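You operate a simulated robot arm through the tools that you are given. There is no shell and no other tool.

The job below is to be done with a simulated robot arm. You get a single attempt, and the scene is never put back.

JOB
Swap the thin roll in the small let-off for the one named on the trial card.
Fine: thin roll into trough 1, and both latches shut again.
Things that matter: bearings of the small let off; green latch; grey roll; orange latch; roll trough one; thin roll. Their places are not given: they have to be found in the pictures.

It is judged by the outcome, as a careful person would: the job done as asked, and still so three seconds after it is handed in. It fails if anything else is knocked over, pushed out of place, dropped, spilled or broken.

ROBOT AND FRAMES
A 7-joint arm with a two-finger parallel gripper, fixed in place. Base frame: the origin is at the foot of the arm, x ahead of it, y to its left, z up; the work surface is at about z = 0.8. Readings come in m, degrees, newtons and seconds.
Its first joint turns from -149.0 to 149.0 degrees. Payload 3.43 kg.
The tool frame sits at the grasp point between the pads (the TCP): z along the fingers, y along the line on which they close. The tips reach 0.03 m beyond it. The gripper opens to 0.094 m. The fingers are 0.028 m wide and 0.01 m thick; the gripper's body (0.05 by 0.096 m) begins 0.055 m behind the TCP.
Orientation is that of the tool frame in the base frame, as a unit quaternion [w, x, y, z]. With the fingers straight down and closing along the base's y, the tool's x points along the base's -x, its y along +y and its z along -z.

CONTROLS
- The arm moves only by the tool apply_moves. Its argument "increments" is a list of rows, each a list of 7 numbers: the shift along the base's x, y, z in m, then the turn, a rotation vector about the base's x, y, z in degrees, then the finger opening in m, from 0 to 0.094. In form: [[tx, ty, tz, ax, ay, az, jaw], ...]. A call has 1 to 20 rows; each row shifts and turns the commanded pose from where the row before left it. Each row takes 0.2 s and may step no farther than 0.05 m and 8.6 degrees from the row before; otherwise, or with a gripper value out of range, the whole call is refused. A pose out of reach is approached as far as the arm can. The call stops where the force on the tool passes 40 N (or 10 N more than at its start, if that is more) or the arm is blocked; 0.2 s more then pass. Each finger travels about 0.045 m/s and halts on what it meets, pressing with about 37 N; the grip force reading is that of the motor and also rises with nothing between the fingers. The clock runs only during rows and for 0.2 s after the last one: add rows that do not move to give the fingers time. It gives the time, the measured TCP pose, the force on the tool (base axes), the opening and the grip force at its end, in the units of the frame above (readings bear some noise), with the torque about the TCP (base axes, N m) and any sound that the robot's microphone picked up.
- Cameras (640 x 400 px; columns grow to the right, rows downward): "scene" is fixed at [0.2173, -0.5018, 1.4887]; the picture's right is [-0.27, -0.96, 0.00], its down [-0.71, 0.20, -0.68] and it looks along [0.65, -0.18, -0.74] (base axes); focal length 262 px, centre (320, 200). "wrist" rides on the gripper at [0.076, 0.014, -0.103] in the tool frame; the picture's right is [-0.18, 0.98, 0.00], its down [-0.75, -0.14, -0.64] and it looks along [-0.63, -0.12, 0.77] (tool axes); focal length 243 px, centre (320, 200).
- grab_frame(camera): a new picture of that camera. No time passes.
- point_at(camera, pixels): for up to 12 pixels [column, row] of the newest picture of that camera ("zoom" is the newest enlarged one), the place [x, y, z] in the base frame of the surface seen there, good to about 0.003 m. No time passes.
- close_up(camera, box): a new picture of the part [left, top, right, bottom] of that camera's present view, enlarged. No time passes.
- finish_job(): hands the job in; it is judged then, once.

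Unless the task says otherwise, let go and move clear before handing in.

The tools are called after "Call:" as a command line: name --pt "numbers of a row" for each row, then --argument value for the rest, lists and objects as JSON in quotes. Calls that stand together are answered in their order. apply_moves: Moves the arm, as the interface text tells. Its arguments: {"type":"object","properties":{"increments":{"type":"array","items":{"type":"array","items":{"type":"number"}}}},"required":["increments"]} The other tools are called the same way: grab_frame (camera) takes a picture; point_at (camera, pixels) gives the place of the surface under pixels of a picture; close_up (camera, box) takes an enlarged picture of a part of a camera's view; finish_job () hands the job in.

At the start:

```text
time: 0.0
position: [0.9761, -0.156, 1.1825]
orientation: [-0.001, 0.0, 1.0, 0.0]
contact_force: [0.5, -0.4, 0.4]
moment: [0.01, 0.0, 0.03]
grip_width: 0.0941
grip_force: 0.0
```

scene: 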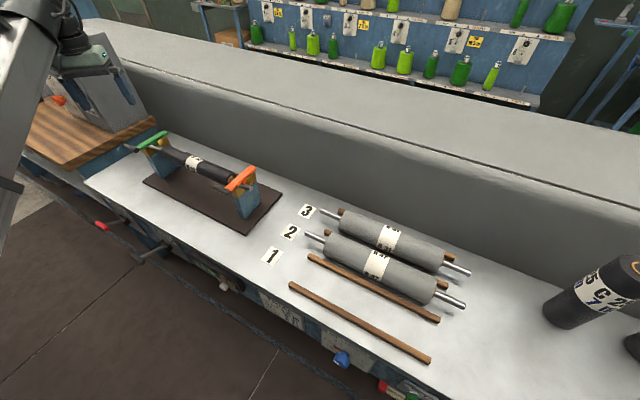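
wrist: 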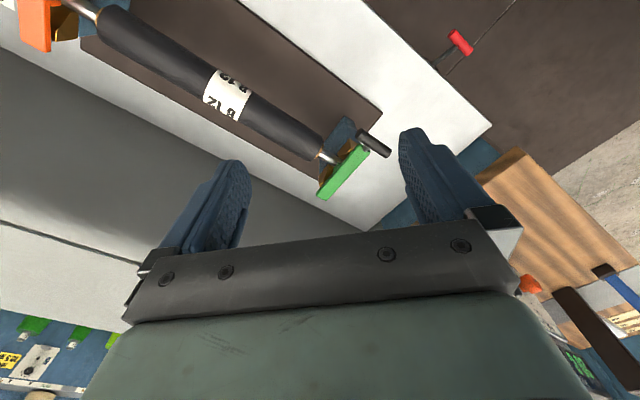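

The scene picture shows the thin black roll in the let-off (about 200,168), with a green latch (152,140) and an orange latch (240,178), two grey rolls in troughs 2 and 3, and trough 1 empty. I'll enlarge the let-off, the rolls and the surroundings to find the trial card and read the labels.

Call:
close_up --camera "scene" --box '[110, 110, 290, 240]'

Call:
close_up --camera "scene" --box '[250, 190, 490, 370]'

Call:
close_up --camera "scene" --box '[0, 50, 180, 250]'

Call:
close_up --camera "scene" --box '[520, 230, 640, 400]'

Call:
close_up --camera "scene" --box '[180, 0, 640, 110]'

Call:
close_up --camera "wrist" --box '[440, 140, 640, 400]'

```text
3.08 times, centred on (200, 175) of scene
```

zoom: 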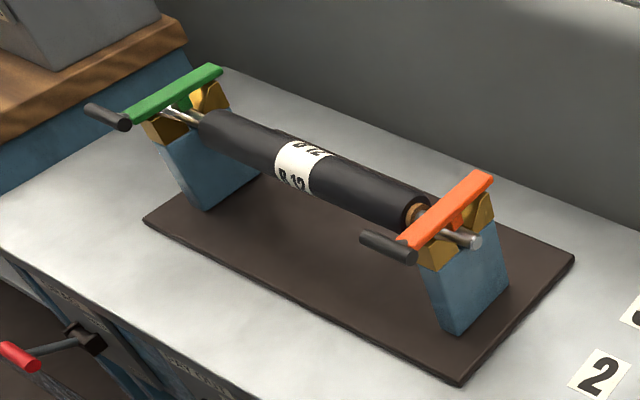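

```text
2.22 times, centred on (370, 280) of scene
```

zoom: 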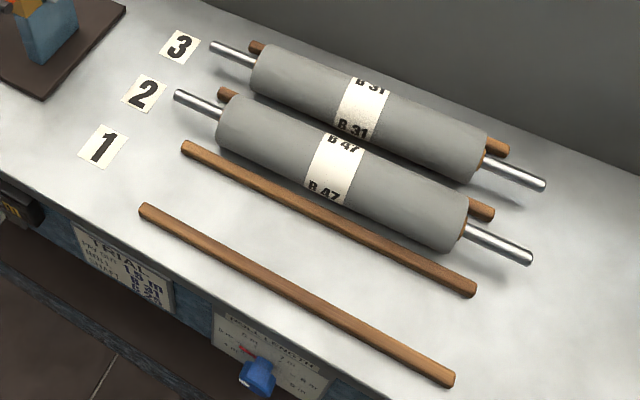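

```text
2.00 times, centred on (90, 150) of scene
```

zoom: 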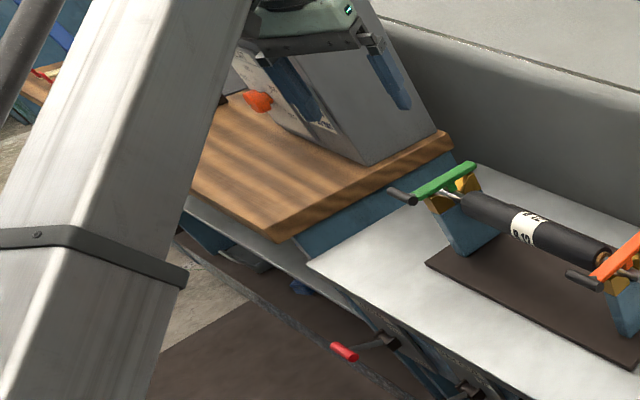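

```text
2.35 times, centred on (580, 315) of scene
```

zoom: 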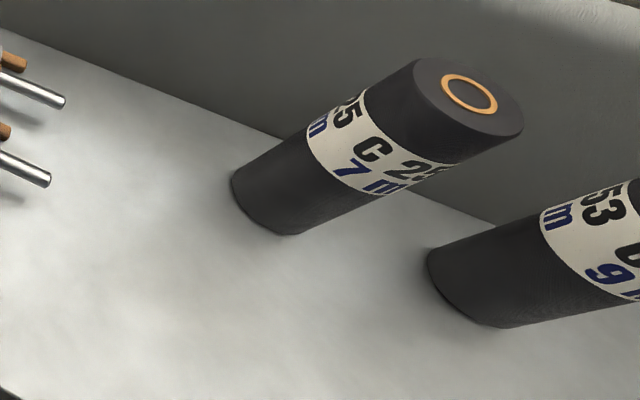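

```text
1.39 times, centred on (410, 55) of scene
```

zoom: 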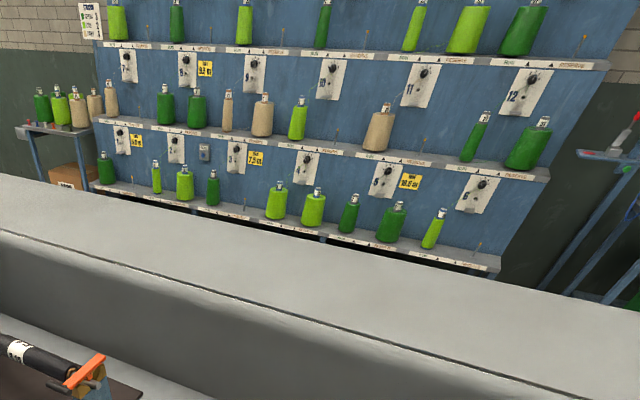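

```text
1.54 times, centred on (540, 270) of wrist
```

zoom: 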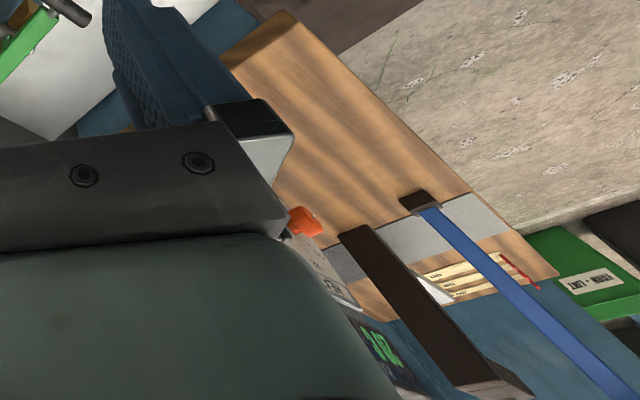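

The trial card seems to be on the front of the bench, near (283,298) in the scene picture. I'll enlarge that and anything else on the front edge.

Call:
close_up --camera "scene" --box '[255, 280, 325, 345]'

Call:
close_up --camera "scene" --box '[270, 285, 310, 325]'

Call:
close_up --camera "scene" --box '[90, 200, 270, 310]'

Call:
close_up --camera "scene" --box '[310, 300, 450, 400]'

Call:
close_up --camera "scene" --box '[225, 0, 265, 40]'

Call:
close_up --camera "scene" --box '[180, 155, 220, 185]'

```text
6.15 times, centred on (290, 312) of scene
```

zoom: 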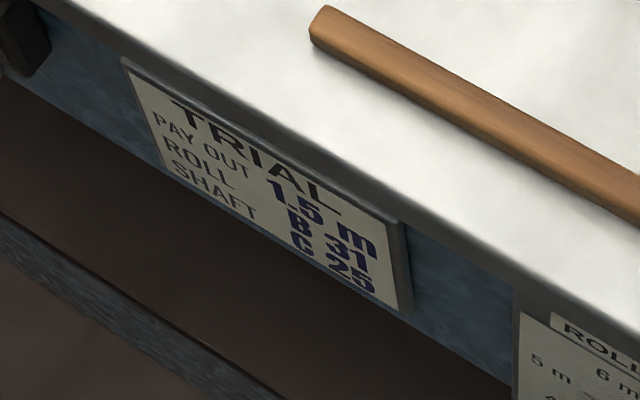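

```text
10.00 times, centred on (290, 305) of scene
```

zoom: 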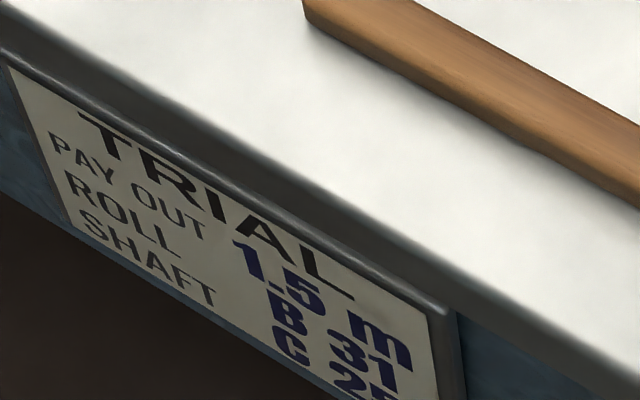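

```text
3.56 times, centred on (180, 255) of scene
```

zoom: 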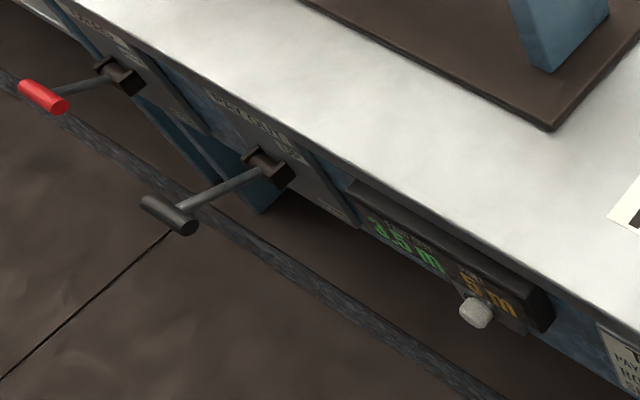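

```text
4.00 times, centred on (380, 350) of scene
```

zoom: 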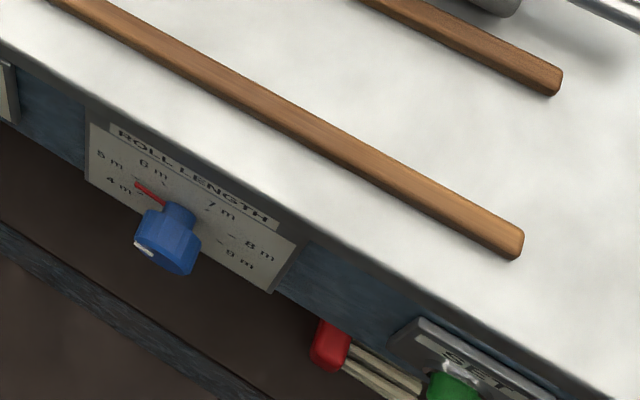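

```text
10.00 times, centred on (245, 20) of scene
```

zoom: 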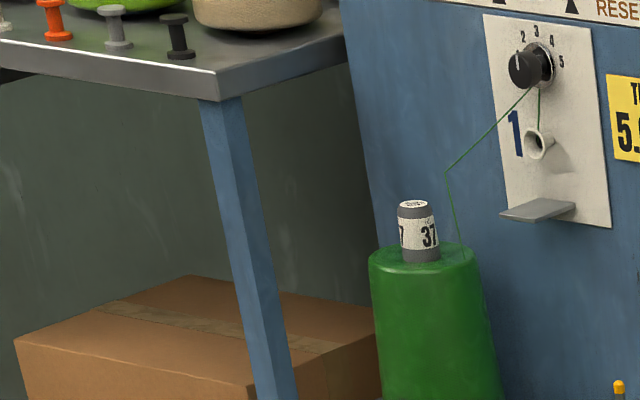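

```text
13.33 times, centred on (200, 170) of scene
```

zoom: 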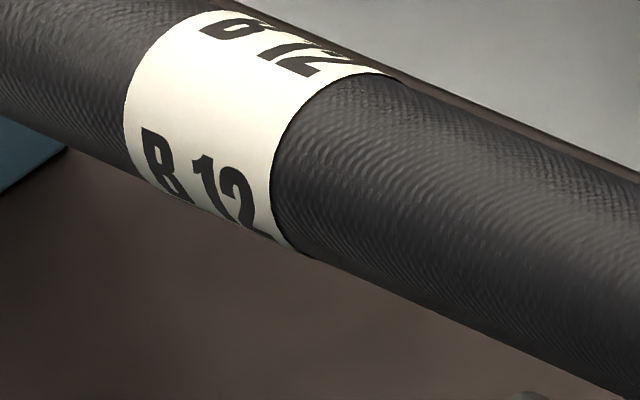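

The card reads ROLL B 31, which is the grey roll in trough 3 (label at 388,240). The thin roll B 12 goes to trough 1. Now I'll measure the let-off, latches, rolls and troughs.

Call:
close_up --camera "scene" --box '[110, 120, 210, 182]'

Call:
close_up --camera "scene" --box '[200, 155, 280, 235]'

Call:
point_at --camera "scene" --pixels '[[143, 183], [221, 135], [245, 235], [281, 190], [160, 158], [196, 165], [186, 172], [228, 178], [100, 180], [210, 240], [250, 150], [280, 260]]'

Call:
point_at --camera "scene" --pixels '[[294, 286], [428, 359], [312, 257], [436, 320], [308, 235], [322, 240], [328, 212], [340, 216], [445, 300], [463, 305], [450, 270], [468, 273]]'

Call:
point_at --camera "scene" --pixels '[[332, 243], [375, 265], [425, 290], [345, 222], [388, 240], [435, 262], [388, 225], [375, 250], [271, 255], [290, 233], [307, 211], [350, 300]]'

```text
6.40 times, centred on (160, 151) of scene
```

zoom: 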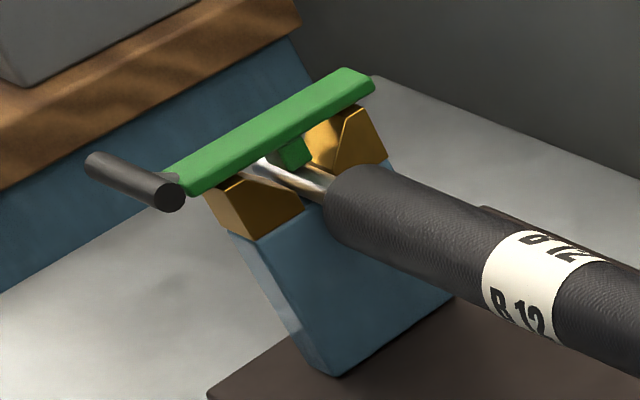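

```text
5.00 times, centred on (240, 195) of scene
```

zoom: 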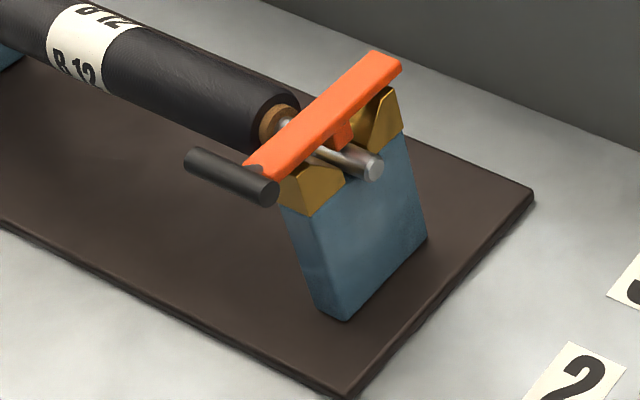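

```text
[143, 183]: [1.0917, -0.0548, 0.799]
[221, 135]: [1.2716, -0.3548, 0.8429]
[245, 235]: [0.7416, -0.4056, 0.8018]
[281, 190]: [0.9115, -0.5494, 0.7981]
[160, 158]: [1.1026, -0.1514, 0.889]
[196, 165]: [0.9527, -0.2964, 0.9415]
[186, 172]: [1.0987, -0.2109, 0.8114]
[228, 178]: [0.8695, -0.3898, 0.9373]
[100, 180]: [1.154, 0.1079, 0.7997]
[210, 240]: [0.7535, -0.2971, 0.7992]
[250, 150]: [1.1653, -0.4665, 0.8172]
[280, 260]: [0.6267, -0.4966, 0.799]
```

```text
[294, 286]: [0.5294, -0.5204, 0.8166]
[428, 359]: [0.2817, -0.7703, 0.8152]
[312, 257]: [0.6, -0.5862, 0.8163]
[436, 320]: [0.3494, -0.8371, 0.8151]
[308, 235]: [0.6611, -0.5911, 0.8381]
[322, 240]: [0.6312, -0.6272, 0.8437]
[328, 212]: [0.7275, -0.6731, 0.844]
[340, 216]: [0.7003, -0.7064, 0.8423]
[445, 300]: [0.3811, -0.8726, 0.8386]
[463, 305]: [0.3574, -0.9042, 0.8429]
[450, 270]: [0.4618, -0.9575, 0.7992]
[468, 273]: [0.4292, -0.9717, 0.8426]
```

```text
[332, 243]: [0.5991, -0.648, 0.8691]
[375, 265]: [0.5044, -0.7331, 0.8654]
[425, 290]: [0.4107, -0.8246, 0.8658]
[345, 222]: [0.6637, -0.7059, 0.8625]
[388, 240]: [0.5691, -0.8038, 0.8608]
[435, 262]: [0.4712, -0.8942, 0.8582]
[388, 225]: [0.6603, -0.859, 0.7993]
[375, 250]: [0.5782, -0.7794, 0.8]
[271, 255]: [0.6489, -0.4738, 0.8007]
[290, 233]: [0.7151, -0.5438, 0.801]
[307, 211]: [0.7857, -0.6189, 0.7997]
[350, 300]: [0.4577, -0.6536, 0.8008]
```

The bench lies at 45° in the base frame. I'll measure the latches, bearings and wall more closely from both cameras.

Call:
close_up --camera "wrist" --box '[280, 90, 440, 220]'

Call:
close_up --camera "wrist" --box '[0, 0, 160, 100]'

Call:
close_up --camera "scene" --box '[120, 125, 190, 180]'

Call:
point_at --camera "wrist" --pixels '[[365, 152], [344, 172], [323, 194], [364, 137], [386, 150], [330, 160], [322, 155], [300, 140], [230, 97], [120, 30], [348, 130], [375, 118]]'

Call:
point_at --camera "scene" --pixels '[[166, 134], [152, 141], [140, 147], [125, 147], [135, 151], [145, 155], [160, 150], [173, 145], [158, 165], [165, 140], [157, 146], [170, 155]]'

Call:
point_at --camera "scene" --pixels '[[254, 169], [240, 178], [229, 187], [214, 179], [222, 189], [229, 192], [243, 188], [258, 182], [245, 205], [266, 189], [273, 190], [250, 183]]'

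Call:
point_at --camera "scene" --pixels '[[300, 110], [300, 130], [300, 160], [300, 180], [300, 145], [450, 170], [450, 200], [450, 230], [150, 90], [120, 70], [100, 110], [60, 140]]'

```text
3.08 times, centred on (360, 155) of wrist
```

zoom: 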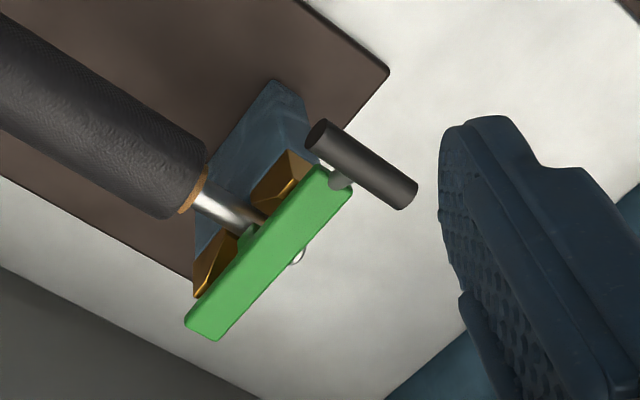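

```text
4.00 times, centred on (80, 50) of wrist
```

zoom: 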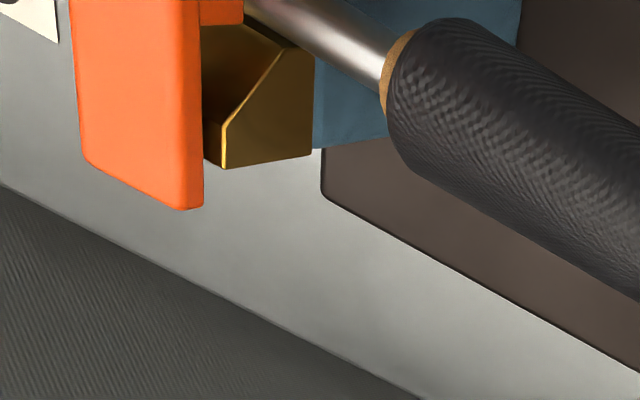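

```text
7.27 times, centred on (155, 152) of scene
```

zoom: 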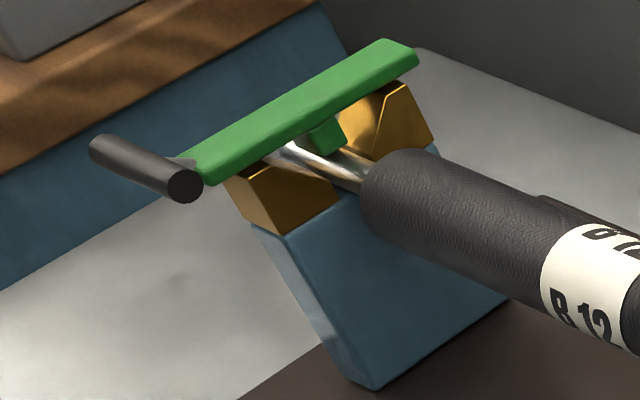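

```text
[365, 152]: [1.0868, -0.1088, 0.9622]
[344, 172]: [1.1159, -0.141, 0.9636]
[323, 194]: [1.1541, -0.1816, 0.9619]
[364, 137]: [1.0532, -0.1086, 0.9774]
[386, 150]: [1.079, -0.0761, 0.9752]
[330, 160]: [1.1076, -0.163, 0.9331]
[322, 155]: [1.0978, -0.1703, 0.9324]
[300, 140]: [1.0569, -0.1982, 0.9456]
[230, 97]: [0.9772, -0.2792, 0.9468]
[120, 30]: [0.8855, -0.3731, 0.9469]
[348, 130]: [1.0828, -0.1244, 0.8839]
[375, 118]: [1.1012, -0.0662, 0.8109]
```

```text
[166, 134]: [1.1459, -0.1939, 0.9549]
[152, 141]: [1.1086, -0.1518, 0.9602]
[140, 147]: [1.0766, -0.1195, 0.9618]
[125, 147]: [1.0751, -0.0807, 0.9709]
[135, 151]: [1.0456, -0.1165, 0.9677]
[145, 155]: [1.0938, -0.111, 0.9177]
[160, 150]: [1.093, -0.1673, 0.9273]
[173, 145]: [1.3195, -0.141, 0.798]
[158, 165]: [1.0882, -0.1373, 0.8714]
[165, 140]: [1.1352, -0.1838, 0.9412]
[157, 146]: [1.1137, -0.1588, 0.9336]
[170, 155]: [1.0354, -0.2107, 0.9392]
```

```text
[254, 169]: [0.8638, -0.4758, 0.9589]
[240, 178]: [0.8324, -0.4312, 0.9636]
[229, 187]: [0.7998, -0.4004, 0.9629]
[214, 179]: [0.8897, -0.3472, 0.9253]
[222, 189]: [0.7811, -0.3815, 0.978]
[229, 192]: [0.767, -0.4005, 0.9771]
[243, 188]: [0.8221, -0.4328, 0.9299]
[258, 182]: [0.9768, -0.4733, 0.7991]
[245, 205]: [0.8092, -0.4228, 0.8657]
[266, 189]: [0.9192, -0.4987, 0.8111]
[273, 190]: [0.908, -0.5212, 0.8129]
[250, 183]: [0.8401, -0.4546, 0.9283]
```

```text
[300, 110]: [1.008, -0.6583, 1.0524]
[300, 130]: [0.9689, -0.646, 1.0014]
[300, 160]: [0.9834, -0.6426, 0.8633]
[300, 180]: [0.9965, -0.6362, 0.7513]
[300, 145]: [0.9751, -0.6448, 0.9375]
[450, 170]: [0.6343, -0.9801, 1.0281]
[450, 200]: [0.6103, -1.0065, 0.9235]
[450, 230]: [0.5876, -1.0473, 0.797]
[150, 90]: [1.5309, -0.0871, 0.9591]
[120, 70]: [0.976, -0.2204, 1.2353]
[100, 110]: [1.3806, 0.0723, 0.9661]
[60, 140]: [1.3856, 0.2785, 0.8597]
```

Orange latch handle is around (222,190) in scene and green handle around (130,149). I'll zoom tightly on both and measure the handles, bars and bearing blocks.

Call:
close_up --camera "scene" --box '[208, 160, 272, 200]'

Call:
point_at --camera "zoom" --pixels '[[90, 250], [150, 285], [210, 310], [230, 330], [215, 270], [300, 210], [400, 140], [450, 100], [310, 340], [480, 240], [540, 300], [590, 200]]'

Call:
close_up --camera "scene" --box '[118, 125, 182, 165]'

Call:
point_at --camera "zoom" --pixels '[[40, 200], [100, 225], [150, 250], [175, 255], [200, 245], [300, 180], [400, 120], [450, 95], [300, 300], [345, 210], [300, 250], [460, 150]]'

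```text
10.00 times, centred on (240, 180) of scene
```

zoom: 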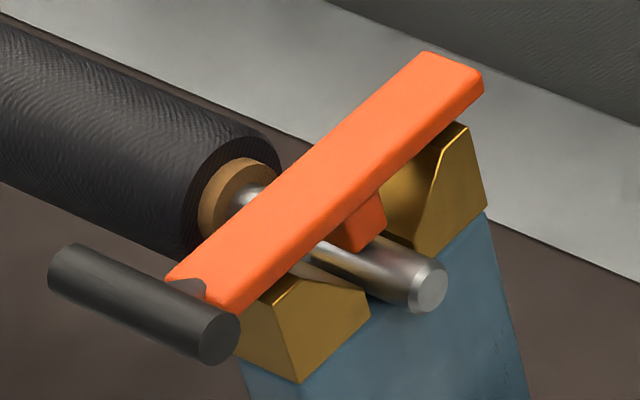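

```text
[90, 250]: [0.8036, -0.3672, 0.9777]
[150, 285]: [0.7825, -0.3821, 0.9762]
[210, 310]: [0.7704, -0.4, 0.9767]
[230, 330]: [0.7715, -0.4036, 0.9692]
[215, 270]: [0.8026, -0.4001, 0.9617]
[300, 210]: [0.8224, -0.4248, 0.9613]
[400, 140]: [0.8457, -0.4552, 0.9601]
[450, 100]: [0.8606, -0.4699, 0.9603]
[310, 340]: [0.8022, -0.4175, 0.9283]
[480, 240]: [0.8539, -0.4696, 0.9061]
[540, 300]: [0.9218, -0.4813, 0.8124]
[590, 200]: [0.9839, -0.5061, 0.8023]
```

```text
10.00 times, centred on (150, 145) of scene
```

zoom: 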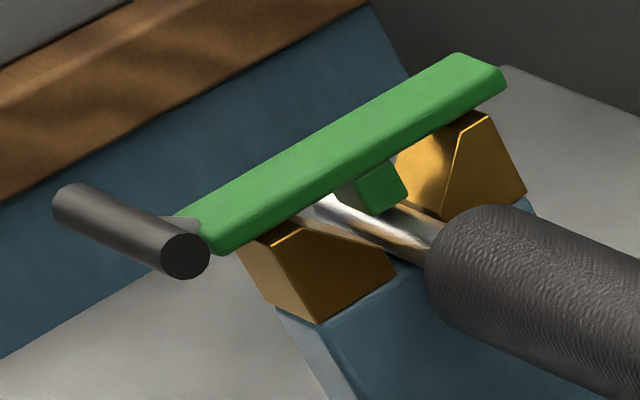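

```text
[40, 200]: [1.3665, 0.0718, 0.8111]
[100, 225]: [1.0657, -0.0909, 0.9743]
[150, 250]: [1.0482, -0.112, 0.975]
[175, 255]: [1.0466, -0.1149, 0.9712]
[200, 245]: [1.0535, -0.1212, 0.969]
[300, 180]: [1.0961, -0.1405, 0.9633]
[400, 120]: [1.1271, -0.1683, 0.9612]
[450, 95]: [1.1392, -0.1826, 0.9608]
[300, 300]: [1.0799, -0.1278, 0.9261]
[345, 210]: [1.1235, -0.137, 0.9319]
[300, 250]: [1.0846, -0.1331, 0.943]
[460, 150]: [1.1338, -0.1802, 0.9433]
```

The bars' flat tops sit at z≈0.961, and the handles are at v≈0.83, z≈0.97. The hinge looks to be at the wall-side end. I'll move the arm to a hover in front of the orange latch with the tool tilted 45° and inspect it from there.

Call:
apply_moves --pt "-0.0325 -0.019 -0.005 0 0 5.625 0.094" --pt "-0.0325 -0.019 -0.005 0 0 5.625 0.094" --pt "-0.0325 -0.019 -0.005 0 0 5.625 0.094" --pt "-0.0325 -0.019 -0.005 0 0 5.625 0.094" --pt "-0.0325 -0.019 -0.005 0 0 5.625 0.094" --pt "-0.0325 -0.019 -0.005 0 0 5.625 0.094" --pt "-0.0325 -0.019 -0.005 0 0 5.625 0.094" --pt "-0.0325 -0.019 -0.005 0 0 5.625 0.094"

```text
time: 1.8
position: [0.7147, -0.3076, 1.1448]
orientation: [0.0, -0.383, 0.924, 0.0]
contact_force: [0.5, -0.6, 0.8]
moment: [0.0, 0.01, 0.02]
grip_width: 0.0942
grip_force: 0.1
```

The arm moved as commanded with the tool's x along −u. I'll look from here with the wrist camera.

Call:
grab_frame --camera "wrist"

Call:
grab_frame --camera "scene"

```text
taken
```

wrist: 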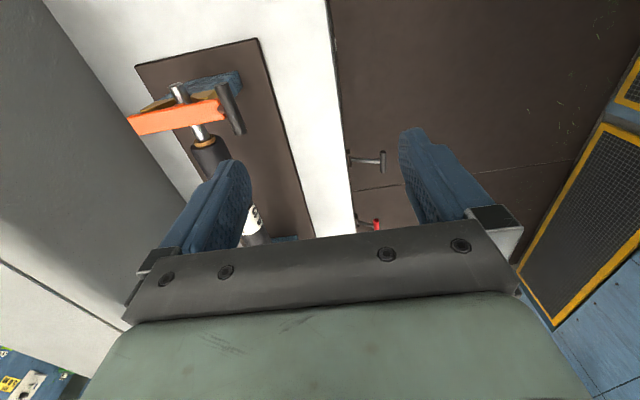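

```text
taken
```

scene: 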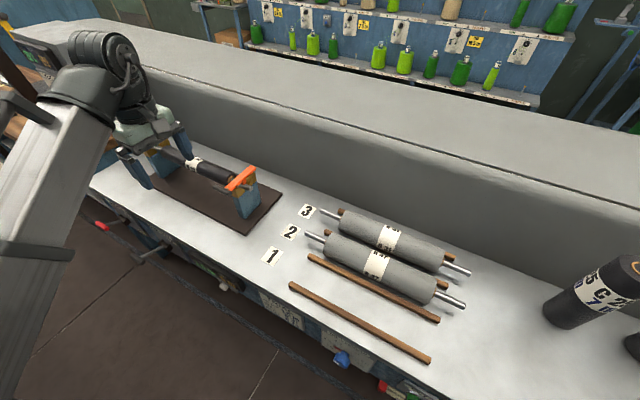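

The wrist picture now shows the orange bar end-on near (180,115). I'll enlarge and measure it.

Call:
close_up --camera "wrist" --box '[110, 60, 270, 160]'

Call:
point_at --camera "zoom" --pixels '[[450, 120], [490, 180], [520, 280], [430, 200], [300, 240], [100, 270], [280, 110], [360, 280], [200, 180], [395, 330], [260, 170], [400, 140]]'

```text
4.00 times, centred on (190, 110) of wrist
```

zoom: 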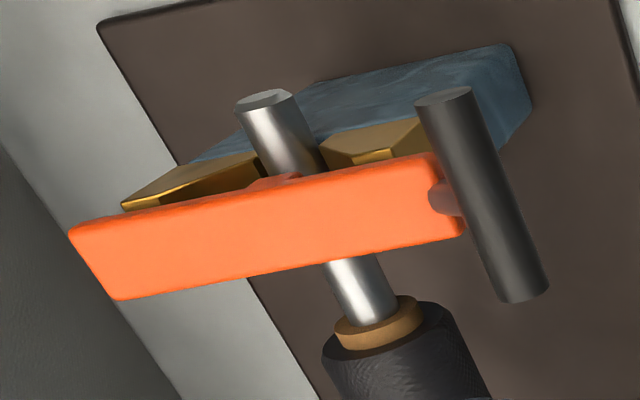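

```text
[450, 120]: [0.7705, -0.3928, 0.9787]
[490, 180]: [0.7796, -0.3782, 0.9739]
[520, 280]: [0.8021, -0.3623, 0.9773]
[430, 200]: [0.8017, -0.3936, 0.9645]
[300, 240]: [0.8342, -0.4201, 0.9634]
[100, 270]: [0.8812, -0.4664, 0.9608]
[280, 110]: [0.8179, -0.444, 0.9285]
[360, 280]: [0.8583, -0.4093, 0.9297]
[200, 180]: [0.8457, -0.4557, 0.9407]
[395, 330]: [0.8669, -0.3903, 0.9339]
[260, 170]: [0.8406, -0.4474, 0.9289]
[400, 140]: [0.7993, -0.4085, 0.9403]
```

The handle axis is at about u=0.287, v=0.8265, z=0.969 (bench axes). I'll tilt the tool 45° toward the wall and hover short of the handle.

Call:
apply_moves --pt "0.00255 -0.00255 -0.0142 -5.303 -5.303 0 0.06" --pt "0.00255 -0.00255 -0.0142 -5.303 -5.303 0 0.06" --pt "0.00255 -0.00255 -0.0142 -5.303 -5.303 0 0.06" --pt "0.00255 -0.00255 -0.0142 -5.303 -5.303 0 0.06" --pt "0.00255 -0.00255 -0.0142 -5.303 -5.303 0 0.06" --pt "0.00255 -0.00255 -0.0142 -5.303 -5.303 0 0.06"

Call:
grab_frame --camera "wrist"

Call:
grab_frame --camera "scene"

```text
time: 3.2
position: [0.7323, -0.3231, 1.0569]
orientation: [0.147, -0.353, 0.853, -0.355]
contact_force: [-0.8, -0.1, -0.5]
moment: [0.01, -0.01, -0.02]
grip_width: 0.0601
grip_force: 0.0
```

```text
taken
```

wrist: 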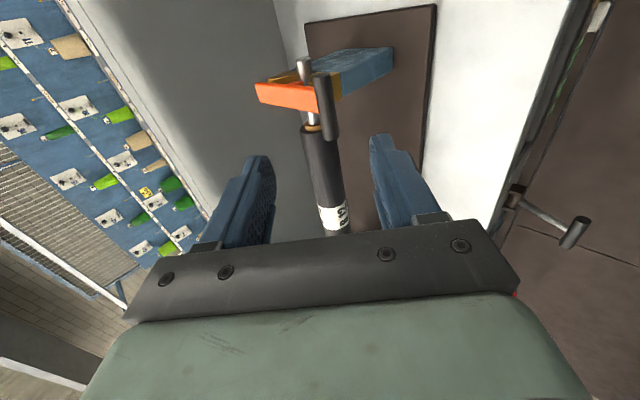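

```text
taken
```

scene: 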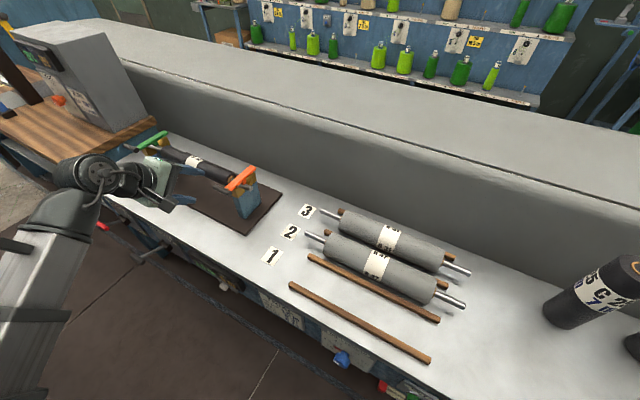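

Fingers straddle the line to the handle (325,105 in the wrist picture). I'll advance along the tool axis until the handle is between the fingertips.

Call:
apply_moves --pt "0.0118 -0.0125 -0.019 0 0 0 0.06" --pt "0.0118 -0.0125 -0.019 0 0 0 0.06" --pt "0.0118 -0.0125 -0.019 0 0 0 0.06" --pt "0.0118 -0.0125 -0.019 0 0 0 0.06" --pt "0 0 0 0 0 0 0.06"

Call:
grab_frame --camera "wrist"

Call:
close_up --camera "scene" --box '[140, 140, 290, 234]'

```text
time: 4.4
position: [0.7775, -0.3731, 0.9815]
orientation: [0.146, -0.353, 0.854, -0.354]
contact_force: [-0.2, -0.7, -0.2]
moment: [-0.02, 0.04, 0.01]
grip_width: 0.0601
grip_force: 0.1
```

```text
taken
```

wrist: 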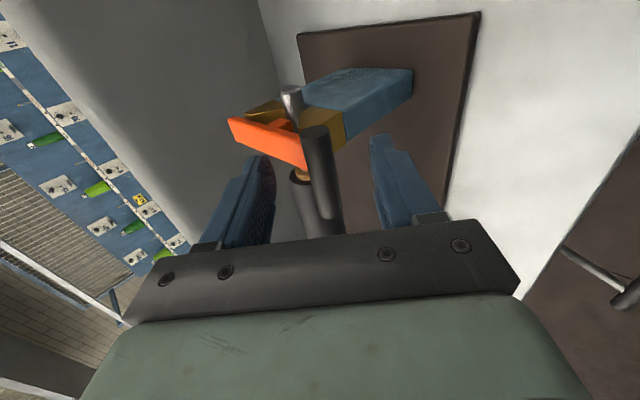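

```text
4.26 times, centred on (215, 187) of scene
```

zoom: 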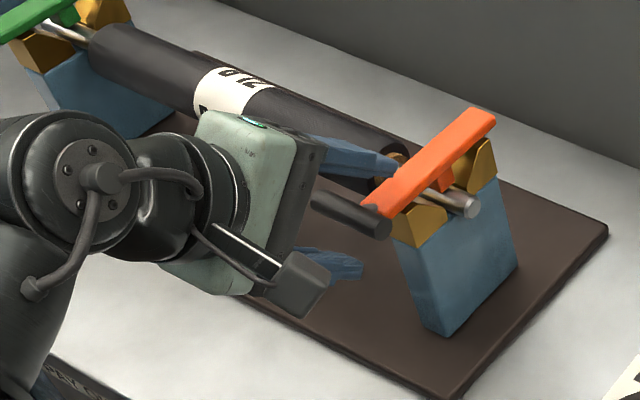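

The handle lies between the fingers at (318,170) in the wrist picture. I'll close on it.

Call:
apply_moves --pt "0 0 0 0 0 0 0.0" --pt "0 0 0 0 0 0 0.0" --pt "0 0 0 0 0 0 0.0" --pt "0 0 0 0 0 0 0.0"

Call:
grab_frame --camera "wrist"

```text
time: 5.4
position: [0.7785, -0.3737, 0.983]
orientation: [0.147, -0.353, 0.854, -0.354]
contact_force: [-3.2, 2.9, -0.5]
moment: [0.02, 0.03, 0.02]
grip_width: 0.0153
grip_force: 39.8
```

```text
taken
```

wrist: 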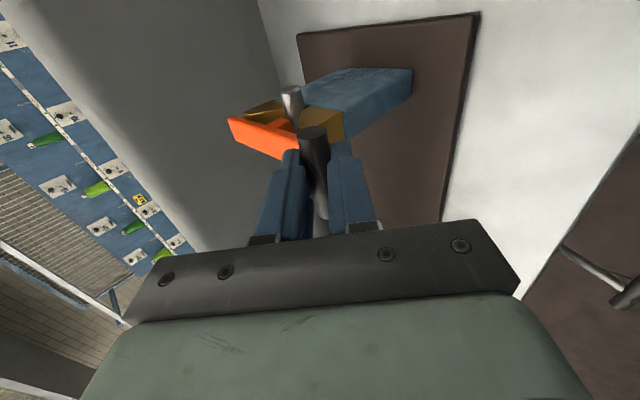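

The grip closed on the handle at 15.3 mm. I'll lift it a little along the expected arc (hinge at the wall end) and check the force.

Call:
apply_moves --pt "0.0005 -0.0005 0.005 0 0 0 0.0" --pt "0.0005 -0.0005 0.005 0 0 0 0.0"

Call:
close_up --camera "scene" --box '[140, 140, 290, 234]'

```text
time: 6.0
position: [0.779, -0.3744, 0.9937]
orientation: [0.146, -0.353, 0.854, -0.353]
contact_force: [-3.9, 2.8, -3.5]
moment: [0.35, 0.18, 0.18]
grip_width: 0.0154
grip_force: 44.7
```

```text
4.26 times, centred on (215, 187) of scene
```

zoom: 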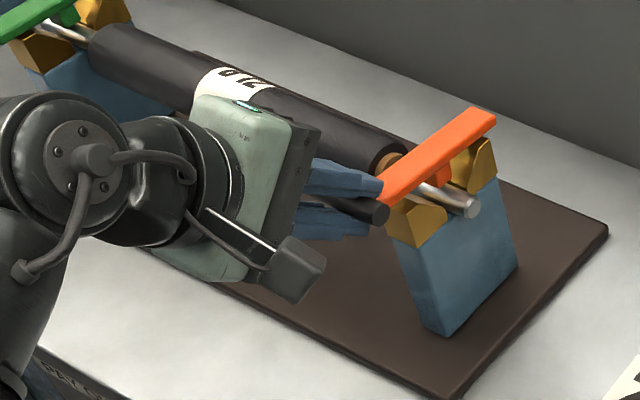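

The bar's front end rose cleanly with only a few newtons, so it is a lift-up latch hinged at the wall end. I'll continue along the arc, easing the tool tilt slightly.

Call:
apply_moves --pt "0.00375 -0.00375 0.0169 1.697 1.697 0 0.0" --pt "0.00523 -0.00523 0.0158 1.697 1.697 0 0.0" --pt "0.00675 -0.00675 0.01465 1.697 1.697 0 0.0" --pt "0.0081 -0.0081 0.0133 1.697 1.697 0 0.0"

Call:
close_up --camera "scene" --box '[140, 130, 290, 224]'

```text
time: 7.0
position: [0.8039, -0.3982, 1.0549]
orientation: [0.118, -0.365, 0.88, -0.282]
contact_force: [-4.6, 7.2, 8.7]
moment: [-0.28, 0.19, -0.21]
grip_width: 0.0154
grip_force: 45.2
```

```text
4.26 times, centred on (215, 177) of scene
```

zoom: 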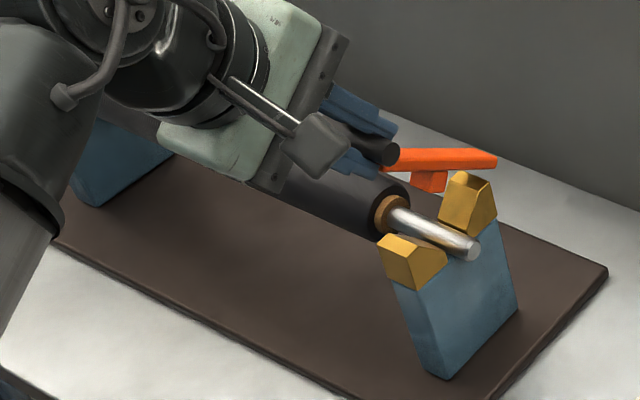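

The bar is up about 45° with ~12 N pushing radially outward, so I'm slightly inside the true arc. I'll shift outward a little and continue.

Call:
apply_moves --pt "0.0078 -0.0078 0.0136 1.697 1.697 0 0.0" --pt "0.01 -0.01 0.0102 1.697 1.697 0 0.0"

Call:
close_up --camera "scene" --box '[140, 120, 290, 214]'

```text
time: 7.6
position: [0.8216, -0.4166, 1.0771]
orientation: [0.101, -0.369, 0.891, -0.244]
contact_force: [2.9, 0.2, -1.5]
moment: [0.06, -0.05, 0.1]
grip_width: 0.0155
grip_force: 44.9
```

```text
4.26 times, centred on (215, 167) of scene
```

zoom: 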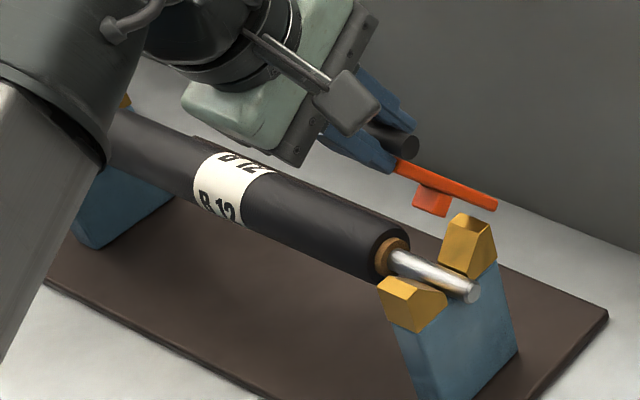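

Force is small now and the bar is at roughly 60°. I'll continue past vertical.

Call:
apply_moves --pt "0.0111 -0.0111 0.0078 1.697 1.697 0 0.0" --pt "0.0118 -0.0118 0.0056 1.697 1.697 0 0.0" --pt "0.0122 -0.0122 0.0031 1.697 1.697 0 0.0"

Call:
close_up --camera "scene" --box '[140, 120, 290, 214]'

Call:
grab_frame --camera "wrist"

```text
time: 8.5
position: [0.854, -0.4504, 1.0979]
orientation: [0.079, -0.374, 0.905, -0.187]
contact_force: [-7.9, 5.9, 15.2]
moment: [0.66, 0.52, 0.19]
grip_width: 0.0155
grip_force: 45.4
stopped in row 3: the force on the tool passed its limit at 42 N (the readings are from after the stop); the commanded pose is now the measured one
```

```text
4.26 times, centred on (215, 167) of scene
```

zoom: 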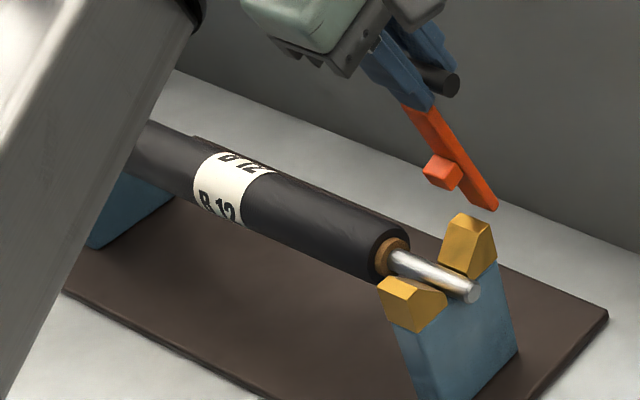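

```text
taken
```

wrist: 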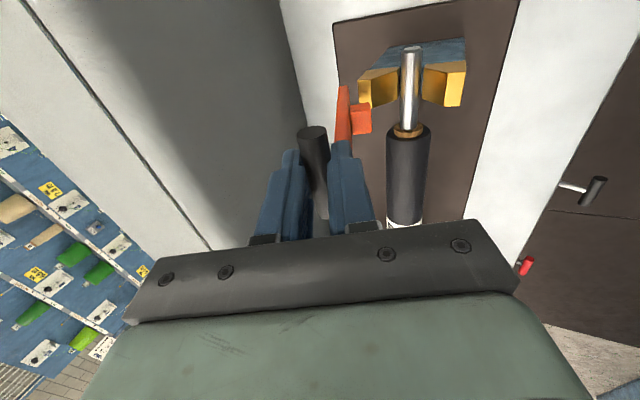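

The reading was pushing me radially outward, so the true hinge is slightly farther back (fit: v≈0.96, z≈0.95, radius 0.135). I'll follow the corrected arc, turning the tool with the latch to keep the finger off the bar.

Call:
apply_moves --pt "0.0072 -0.0072 0.0022 2.83 2.83 0 0.0" --pt "0.0072 -0.0072 0.0022 2.83 2.83 0 0.0"

Call:
close_up --camera "scene" --box '[140, 120, 290, 214]'

```text
time: 9.1
position: [0.8681, -0.4637, 1.1017]
orientation: [0.052, -0.379, 0.916, -0.124]
contact_force: [-5.2, 4.2, 14.4]
moment: [0.43, 0.65, 0.02]
grip_width: 0.0157
grip_force: 44.8
```

```text
4.26 times, centred on (215, 167) of scene
```

zoom: 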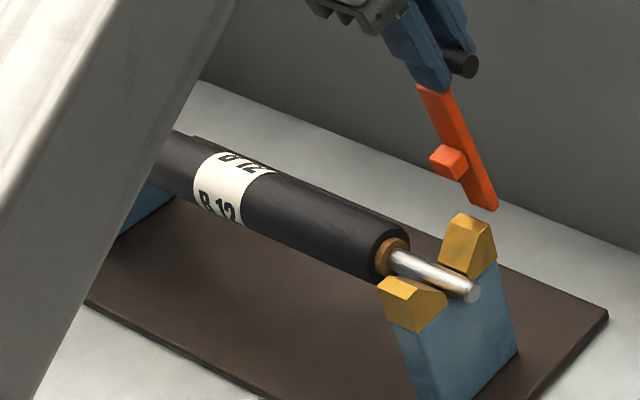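

Still rising smoothly; about 14 N upward remains, so I'll raise slightly as I go on past vertical.

Call:
apply_moves --pt "0.0072 -0.0072 0.0025 2.83 2.83 0 0.0" --pt "0.0075 -0.0075 0.001 2.83 2.83 0 0.0" --pt "0.0075 -0.0075 0.0 2.83 2.83 0 0.0"

Call:
close_up --camera "scene" --box '[140, 120, 290, 214]'

Call:
grab_frame --camera "wrist"

```text
time: 9.9
position: [0.8915, -0.4861, 1.1007]
orientation: [0.01, -0.381, 0.924, -0.024]
contact_force: [-5.7, 0.5, -28.1]
moment: [-0.04, 0.44, 0.09]
grip_width: 0.0156
grip_force: 45.4
```

```text
4.26 times, centred on (215, 167) of scene
```

zoom: 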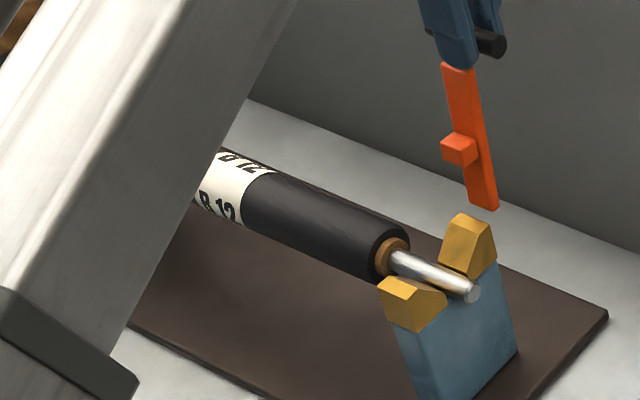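

```text
taken
```

wrist: 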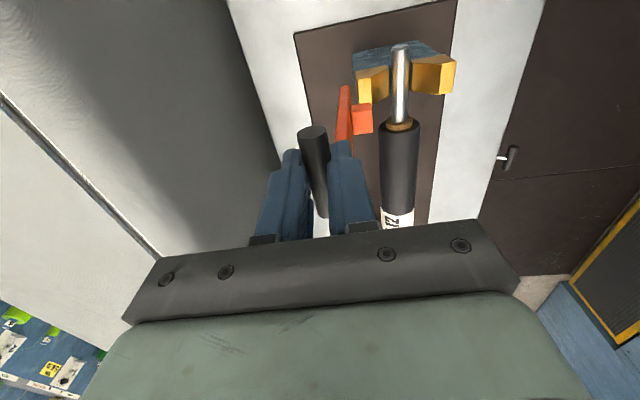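

Now it pulls down 28 N, so I'm a bit outside the arc and just past vertical. I'll come down a few millimetres and continue backward.

Call:
apply_moves --pt "0.005 -0.005 -0.004 2.83 2.83 0 0.0" --pt "0.0065 -0.0065 -0.0025 2.83 2.83 0 0.0"

Call:
close_up --camera "scene" --box '[140, 120, 290, 214]'

```text
time: 10.5
position: [0.9025, -0.4994, 1.0984]
orientation: [-0.015, -0.381, 0.924, 0.037]
contact_force: [-3.0, -2.3, -10.8]
moment: [-0.88, 0.61, 0.23]
grip_width: 0.0154
grip_force: 44.3
```

```text
4.26 times, centred on (215, 167) of scene
```

zoom: 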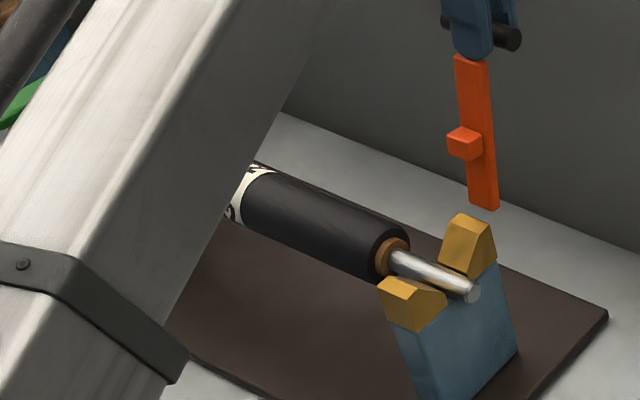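

The bar is leaning back past vertical now. I'll go a little farther before testing whether it stays open by itself.

Call:
apply_moves --pt "0.0072 -0.0072 -0.0035 2.83 2.83 0 0.0" --pt "0.0072 -0.0072 -0.0042 2.83 2.83 0 0.0"

Call:
close_up --camera "scene" --box '[140, 120, 290, 214]'

```text
time: 11.1
position: [0.914, -0.5089, 1.0926]
orientation: [-0.033, -0.38, 0.921, 0.084]
contact_force: [-8.8, 5.4, 15.7]
moment: [0.57, 0.11, 0.03]
grip_width: 0.0156
grip_force: 45.2
out of reach, approached as far as the arm can: row 2
stopped in row 2: the force on the tool passed its limit at 56 N (the readings are from after the stop); the commanded pose is now the measured one
```

```text
4.26 times, centred on (215, 167) of scene
```

zoom: 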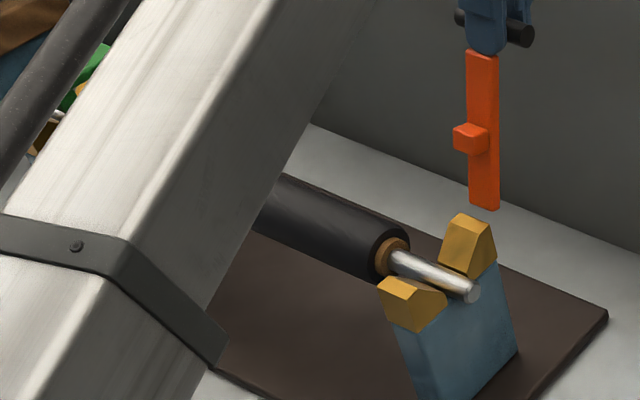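

The arm hit its reach/stop limit with the bar leaning back about 20° past vertical. I'll loosen the fingers slightly and see whether the latch stays.

Call:
apply_moves --pt "0 0 0.0 0 0 0 0.03" --pt "0 0 0.0 0 0 0 0.03" --pt "0 0 0.0 0 0 0 0.03"

Call:
close_up --camera "scene" --box '[140, 110, 290, 204]'

Call:
grab_frame --camera "wrist"

```text
time: 11.9
position: [0.9158, -0.51, 1.0925]
orientation: [-0.032, -0.38, 0.921, 0.082]
contact_force: [2.0, -8.6, 31.2]
moment: [0.36, 0.54, 0.19]
grip_width: 0.0283
grip_force: 0.0
```

```text
4.26 times, centred on (215, 157) of scene
```

zoom: 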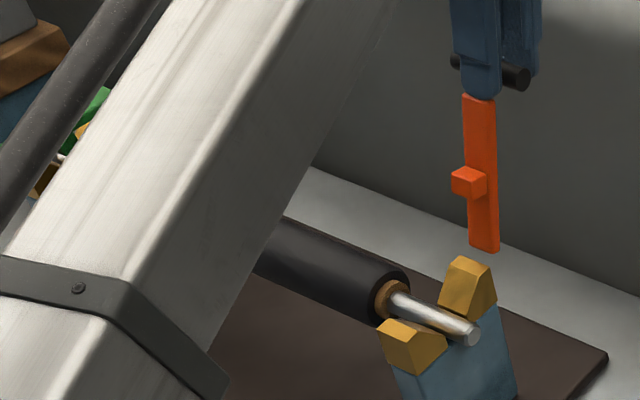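

```text
taken
```

wrist: 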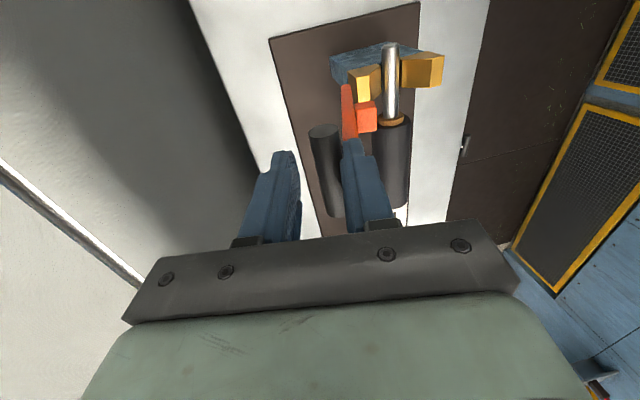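

The front fingertip was pressing on the bar's end (31 N in z). I'll back the tool off upward a little and watch the latch.

Call:
apply_moves --pt "0.0 0.0 0.01 0 0 0 0.04" --pt "0.0 0.0 0.01 0 0 0 0.04"

Call:
close_up --camera "scene" --box '[140, 110, 290, 204]'

Call:
grab_frame --camera "wrist"

```text
time: 12.5
position: [0.9177, -0.5107, 1.1019]
orientation: [-0.028, -0.381, 0.921, 0.078]
contact_force: [-0.1, -0.4, -0.1]
moment: [0.02, 0.03, 0.01]
grip_width: 0.04
grip_force: 0.1
out of reach, approached as far as the arm can: row 2
```

```text
4.26 times, centred on (215, 157) of scene
```

zoom: 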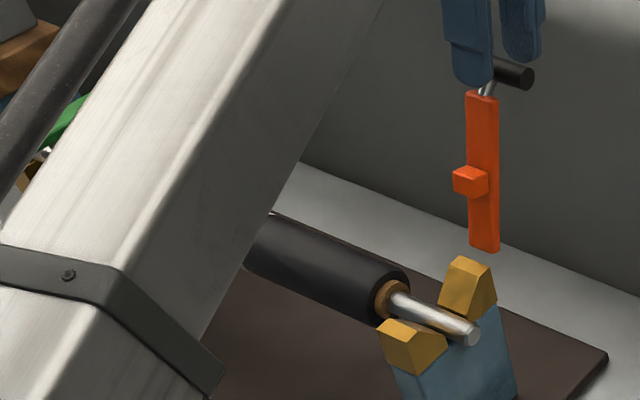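

```text
taken
```

wrist: 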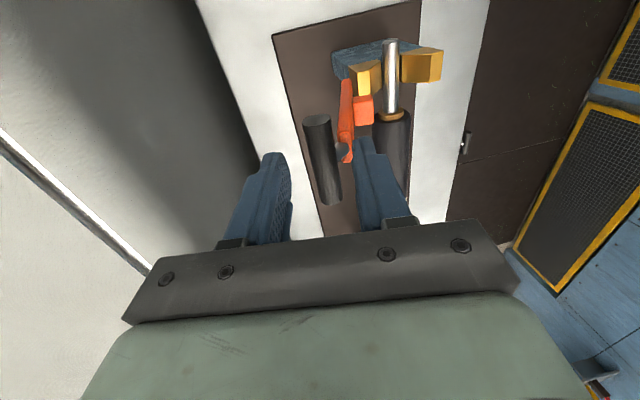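

The orange latch stays open on its own (bar leaning back, no force). I'll open wide and back the tool up and away, tilting it outward again to regain reach.

Call:
apply_moves --pt "0 0 0 0 0 0 0.08" --pt "0 0 0 0 0 0 0.08" --pt "0 0 0.006 -2.83 -2.83 0 0.08" --pt "-0.002 0.002 0.01 -2.83 -2.83 0 0.08" --pt "-0.003 0.003 0.012 -2.83 -2.83 0 0.08" --pt "-0.003 0.003 0.015 -2.83 -2.83 0 0.08" --pt "-0.01 0.01 0.02 -2.83 -2.83 0 0.08" --pt "-0.02 0.02 0.02 -2.83 -2.83 0 0.08" --pt "-0.02 0.02 0.02 -2.83 -2.83 0 0.08"

Call:
grab_frame --camera "scene"

Call:
grab_frame --camera "wrist"

```text
time: 14.5
position: [0.8597, -0.4529, 1.2069]
orientation: [0.062, -0.377, 0.913, -0.143]
contact_force: [0.1, 0.2, -1.3]
moment: [0.02, 0.03, -0.01]
grip_width: 0.0802
grip_force: 0.1
```

```text
taken
```

scene: 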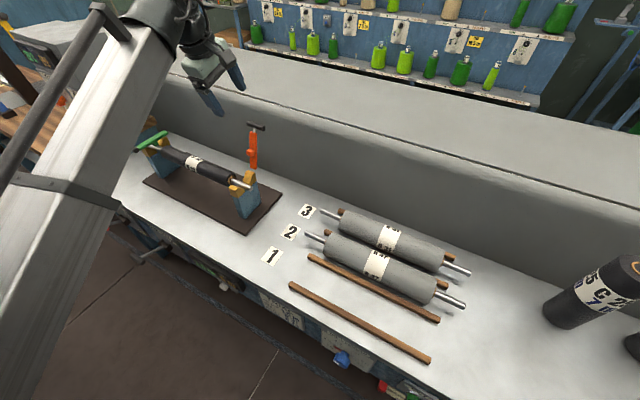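

```text
taken
```

wrist: 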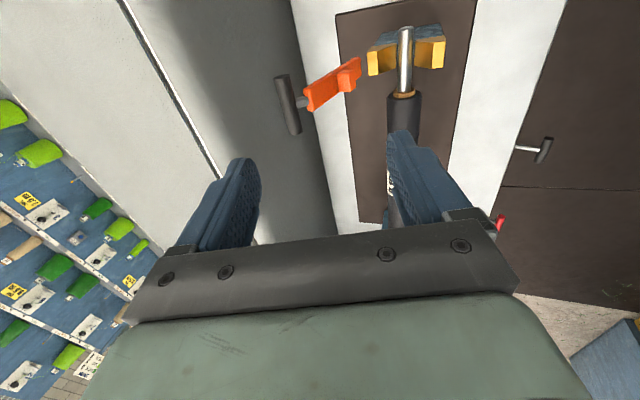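

Orange latch stands open at (252,150) in the scene. I'll measure its open pose to pin down the hinge geometry for the green one.

Call:
close_up --camera "wrist" --box '[260, 20, 460, 145]'

Call:
point_at --camera "zoom" --pixels '[[60, 180], [100, 310], [80, 240], [125, 260], [180, 240], [230, 210], [280, 180], [310, 165], [290, 210], [310, 230]]'

Call:
close_up --camera "scene" --box '[220, 110, 290, 220]'

Call:
point_at --camera "zoom" --pixels '[[310, 60], [345, 70], [315, 90], [315, 115], [315, 160], [320, 200], [320, 215], [305, 150], [345, 260], [265, 255]]'

```text
3.20 times, centred on (360, 82) of wrist
```

zoom: 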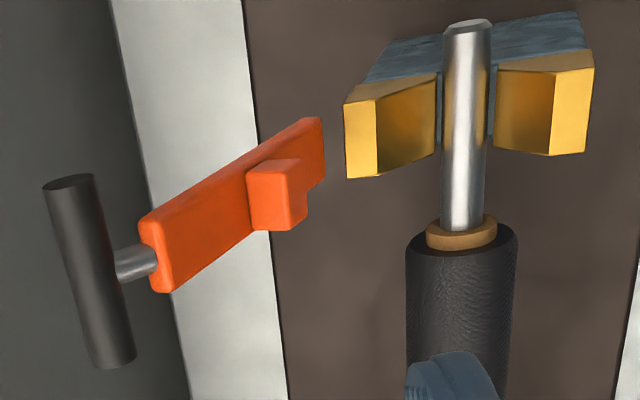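

```text
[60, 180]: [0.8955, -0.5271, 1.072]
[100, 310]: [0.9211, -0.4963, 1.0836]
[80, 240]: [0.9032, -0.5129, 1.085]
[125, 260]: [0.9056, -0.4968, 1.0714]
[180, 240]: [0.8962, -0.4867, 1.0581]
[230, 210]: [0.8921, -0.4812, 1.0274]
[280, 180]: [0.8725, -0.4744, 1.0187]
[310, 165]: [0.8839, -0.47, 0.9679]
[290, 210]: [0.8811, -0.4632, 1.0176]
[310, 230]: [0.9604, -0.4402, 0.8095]
```

```text
3.64 times, centred on (255, 165) of scene
```

zoom: 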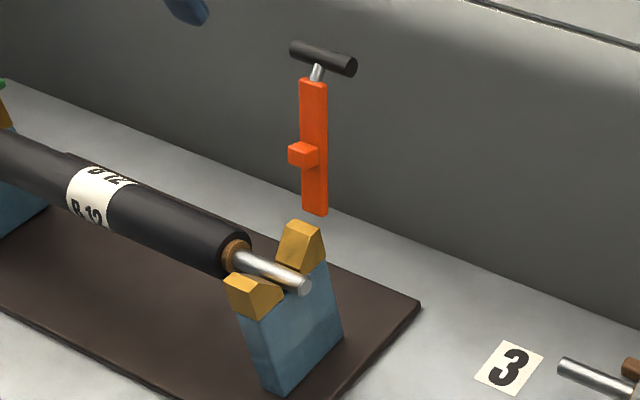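

```text
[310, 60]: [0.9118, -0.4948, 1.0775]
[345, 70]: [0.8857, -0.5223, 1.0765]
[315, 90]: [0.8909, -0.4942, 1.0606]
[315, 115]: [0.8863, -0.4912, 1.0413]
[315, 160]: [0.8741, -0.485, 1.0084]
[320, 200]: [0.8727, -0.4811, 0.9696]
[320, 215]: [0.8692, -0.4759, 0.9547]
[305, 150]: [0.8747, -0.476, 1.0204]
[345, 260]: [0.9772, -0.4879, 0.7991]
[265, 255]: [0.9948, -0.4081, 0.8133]
```

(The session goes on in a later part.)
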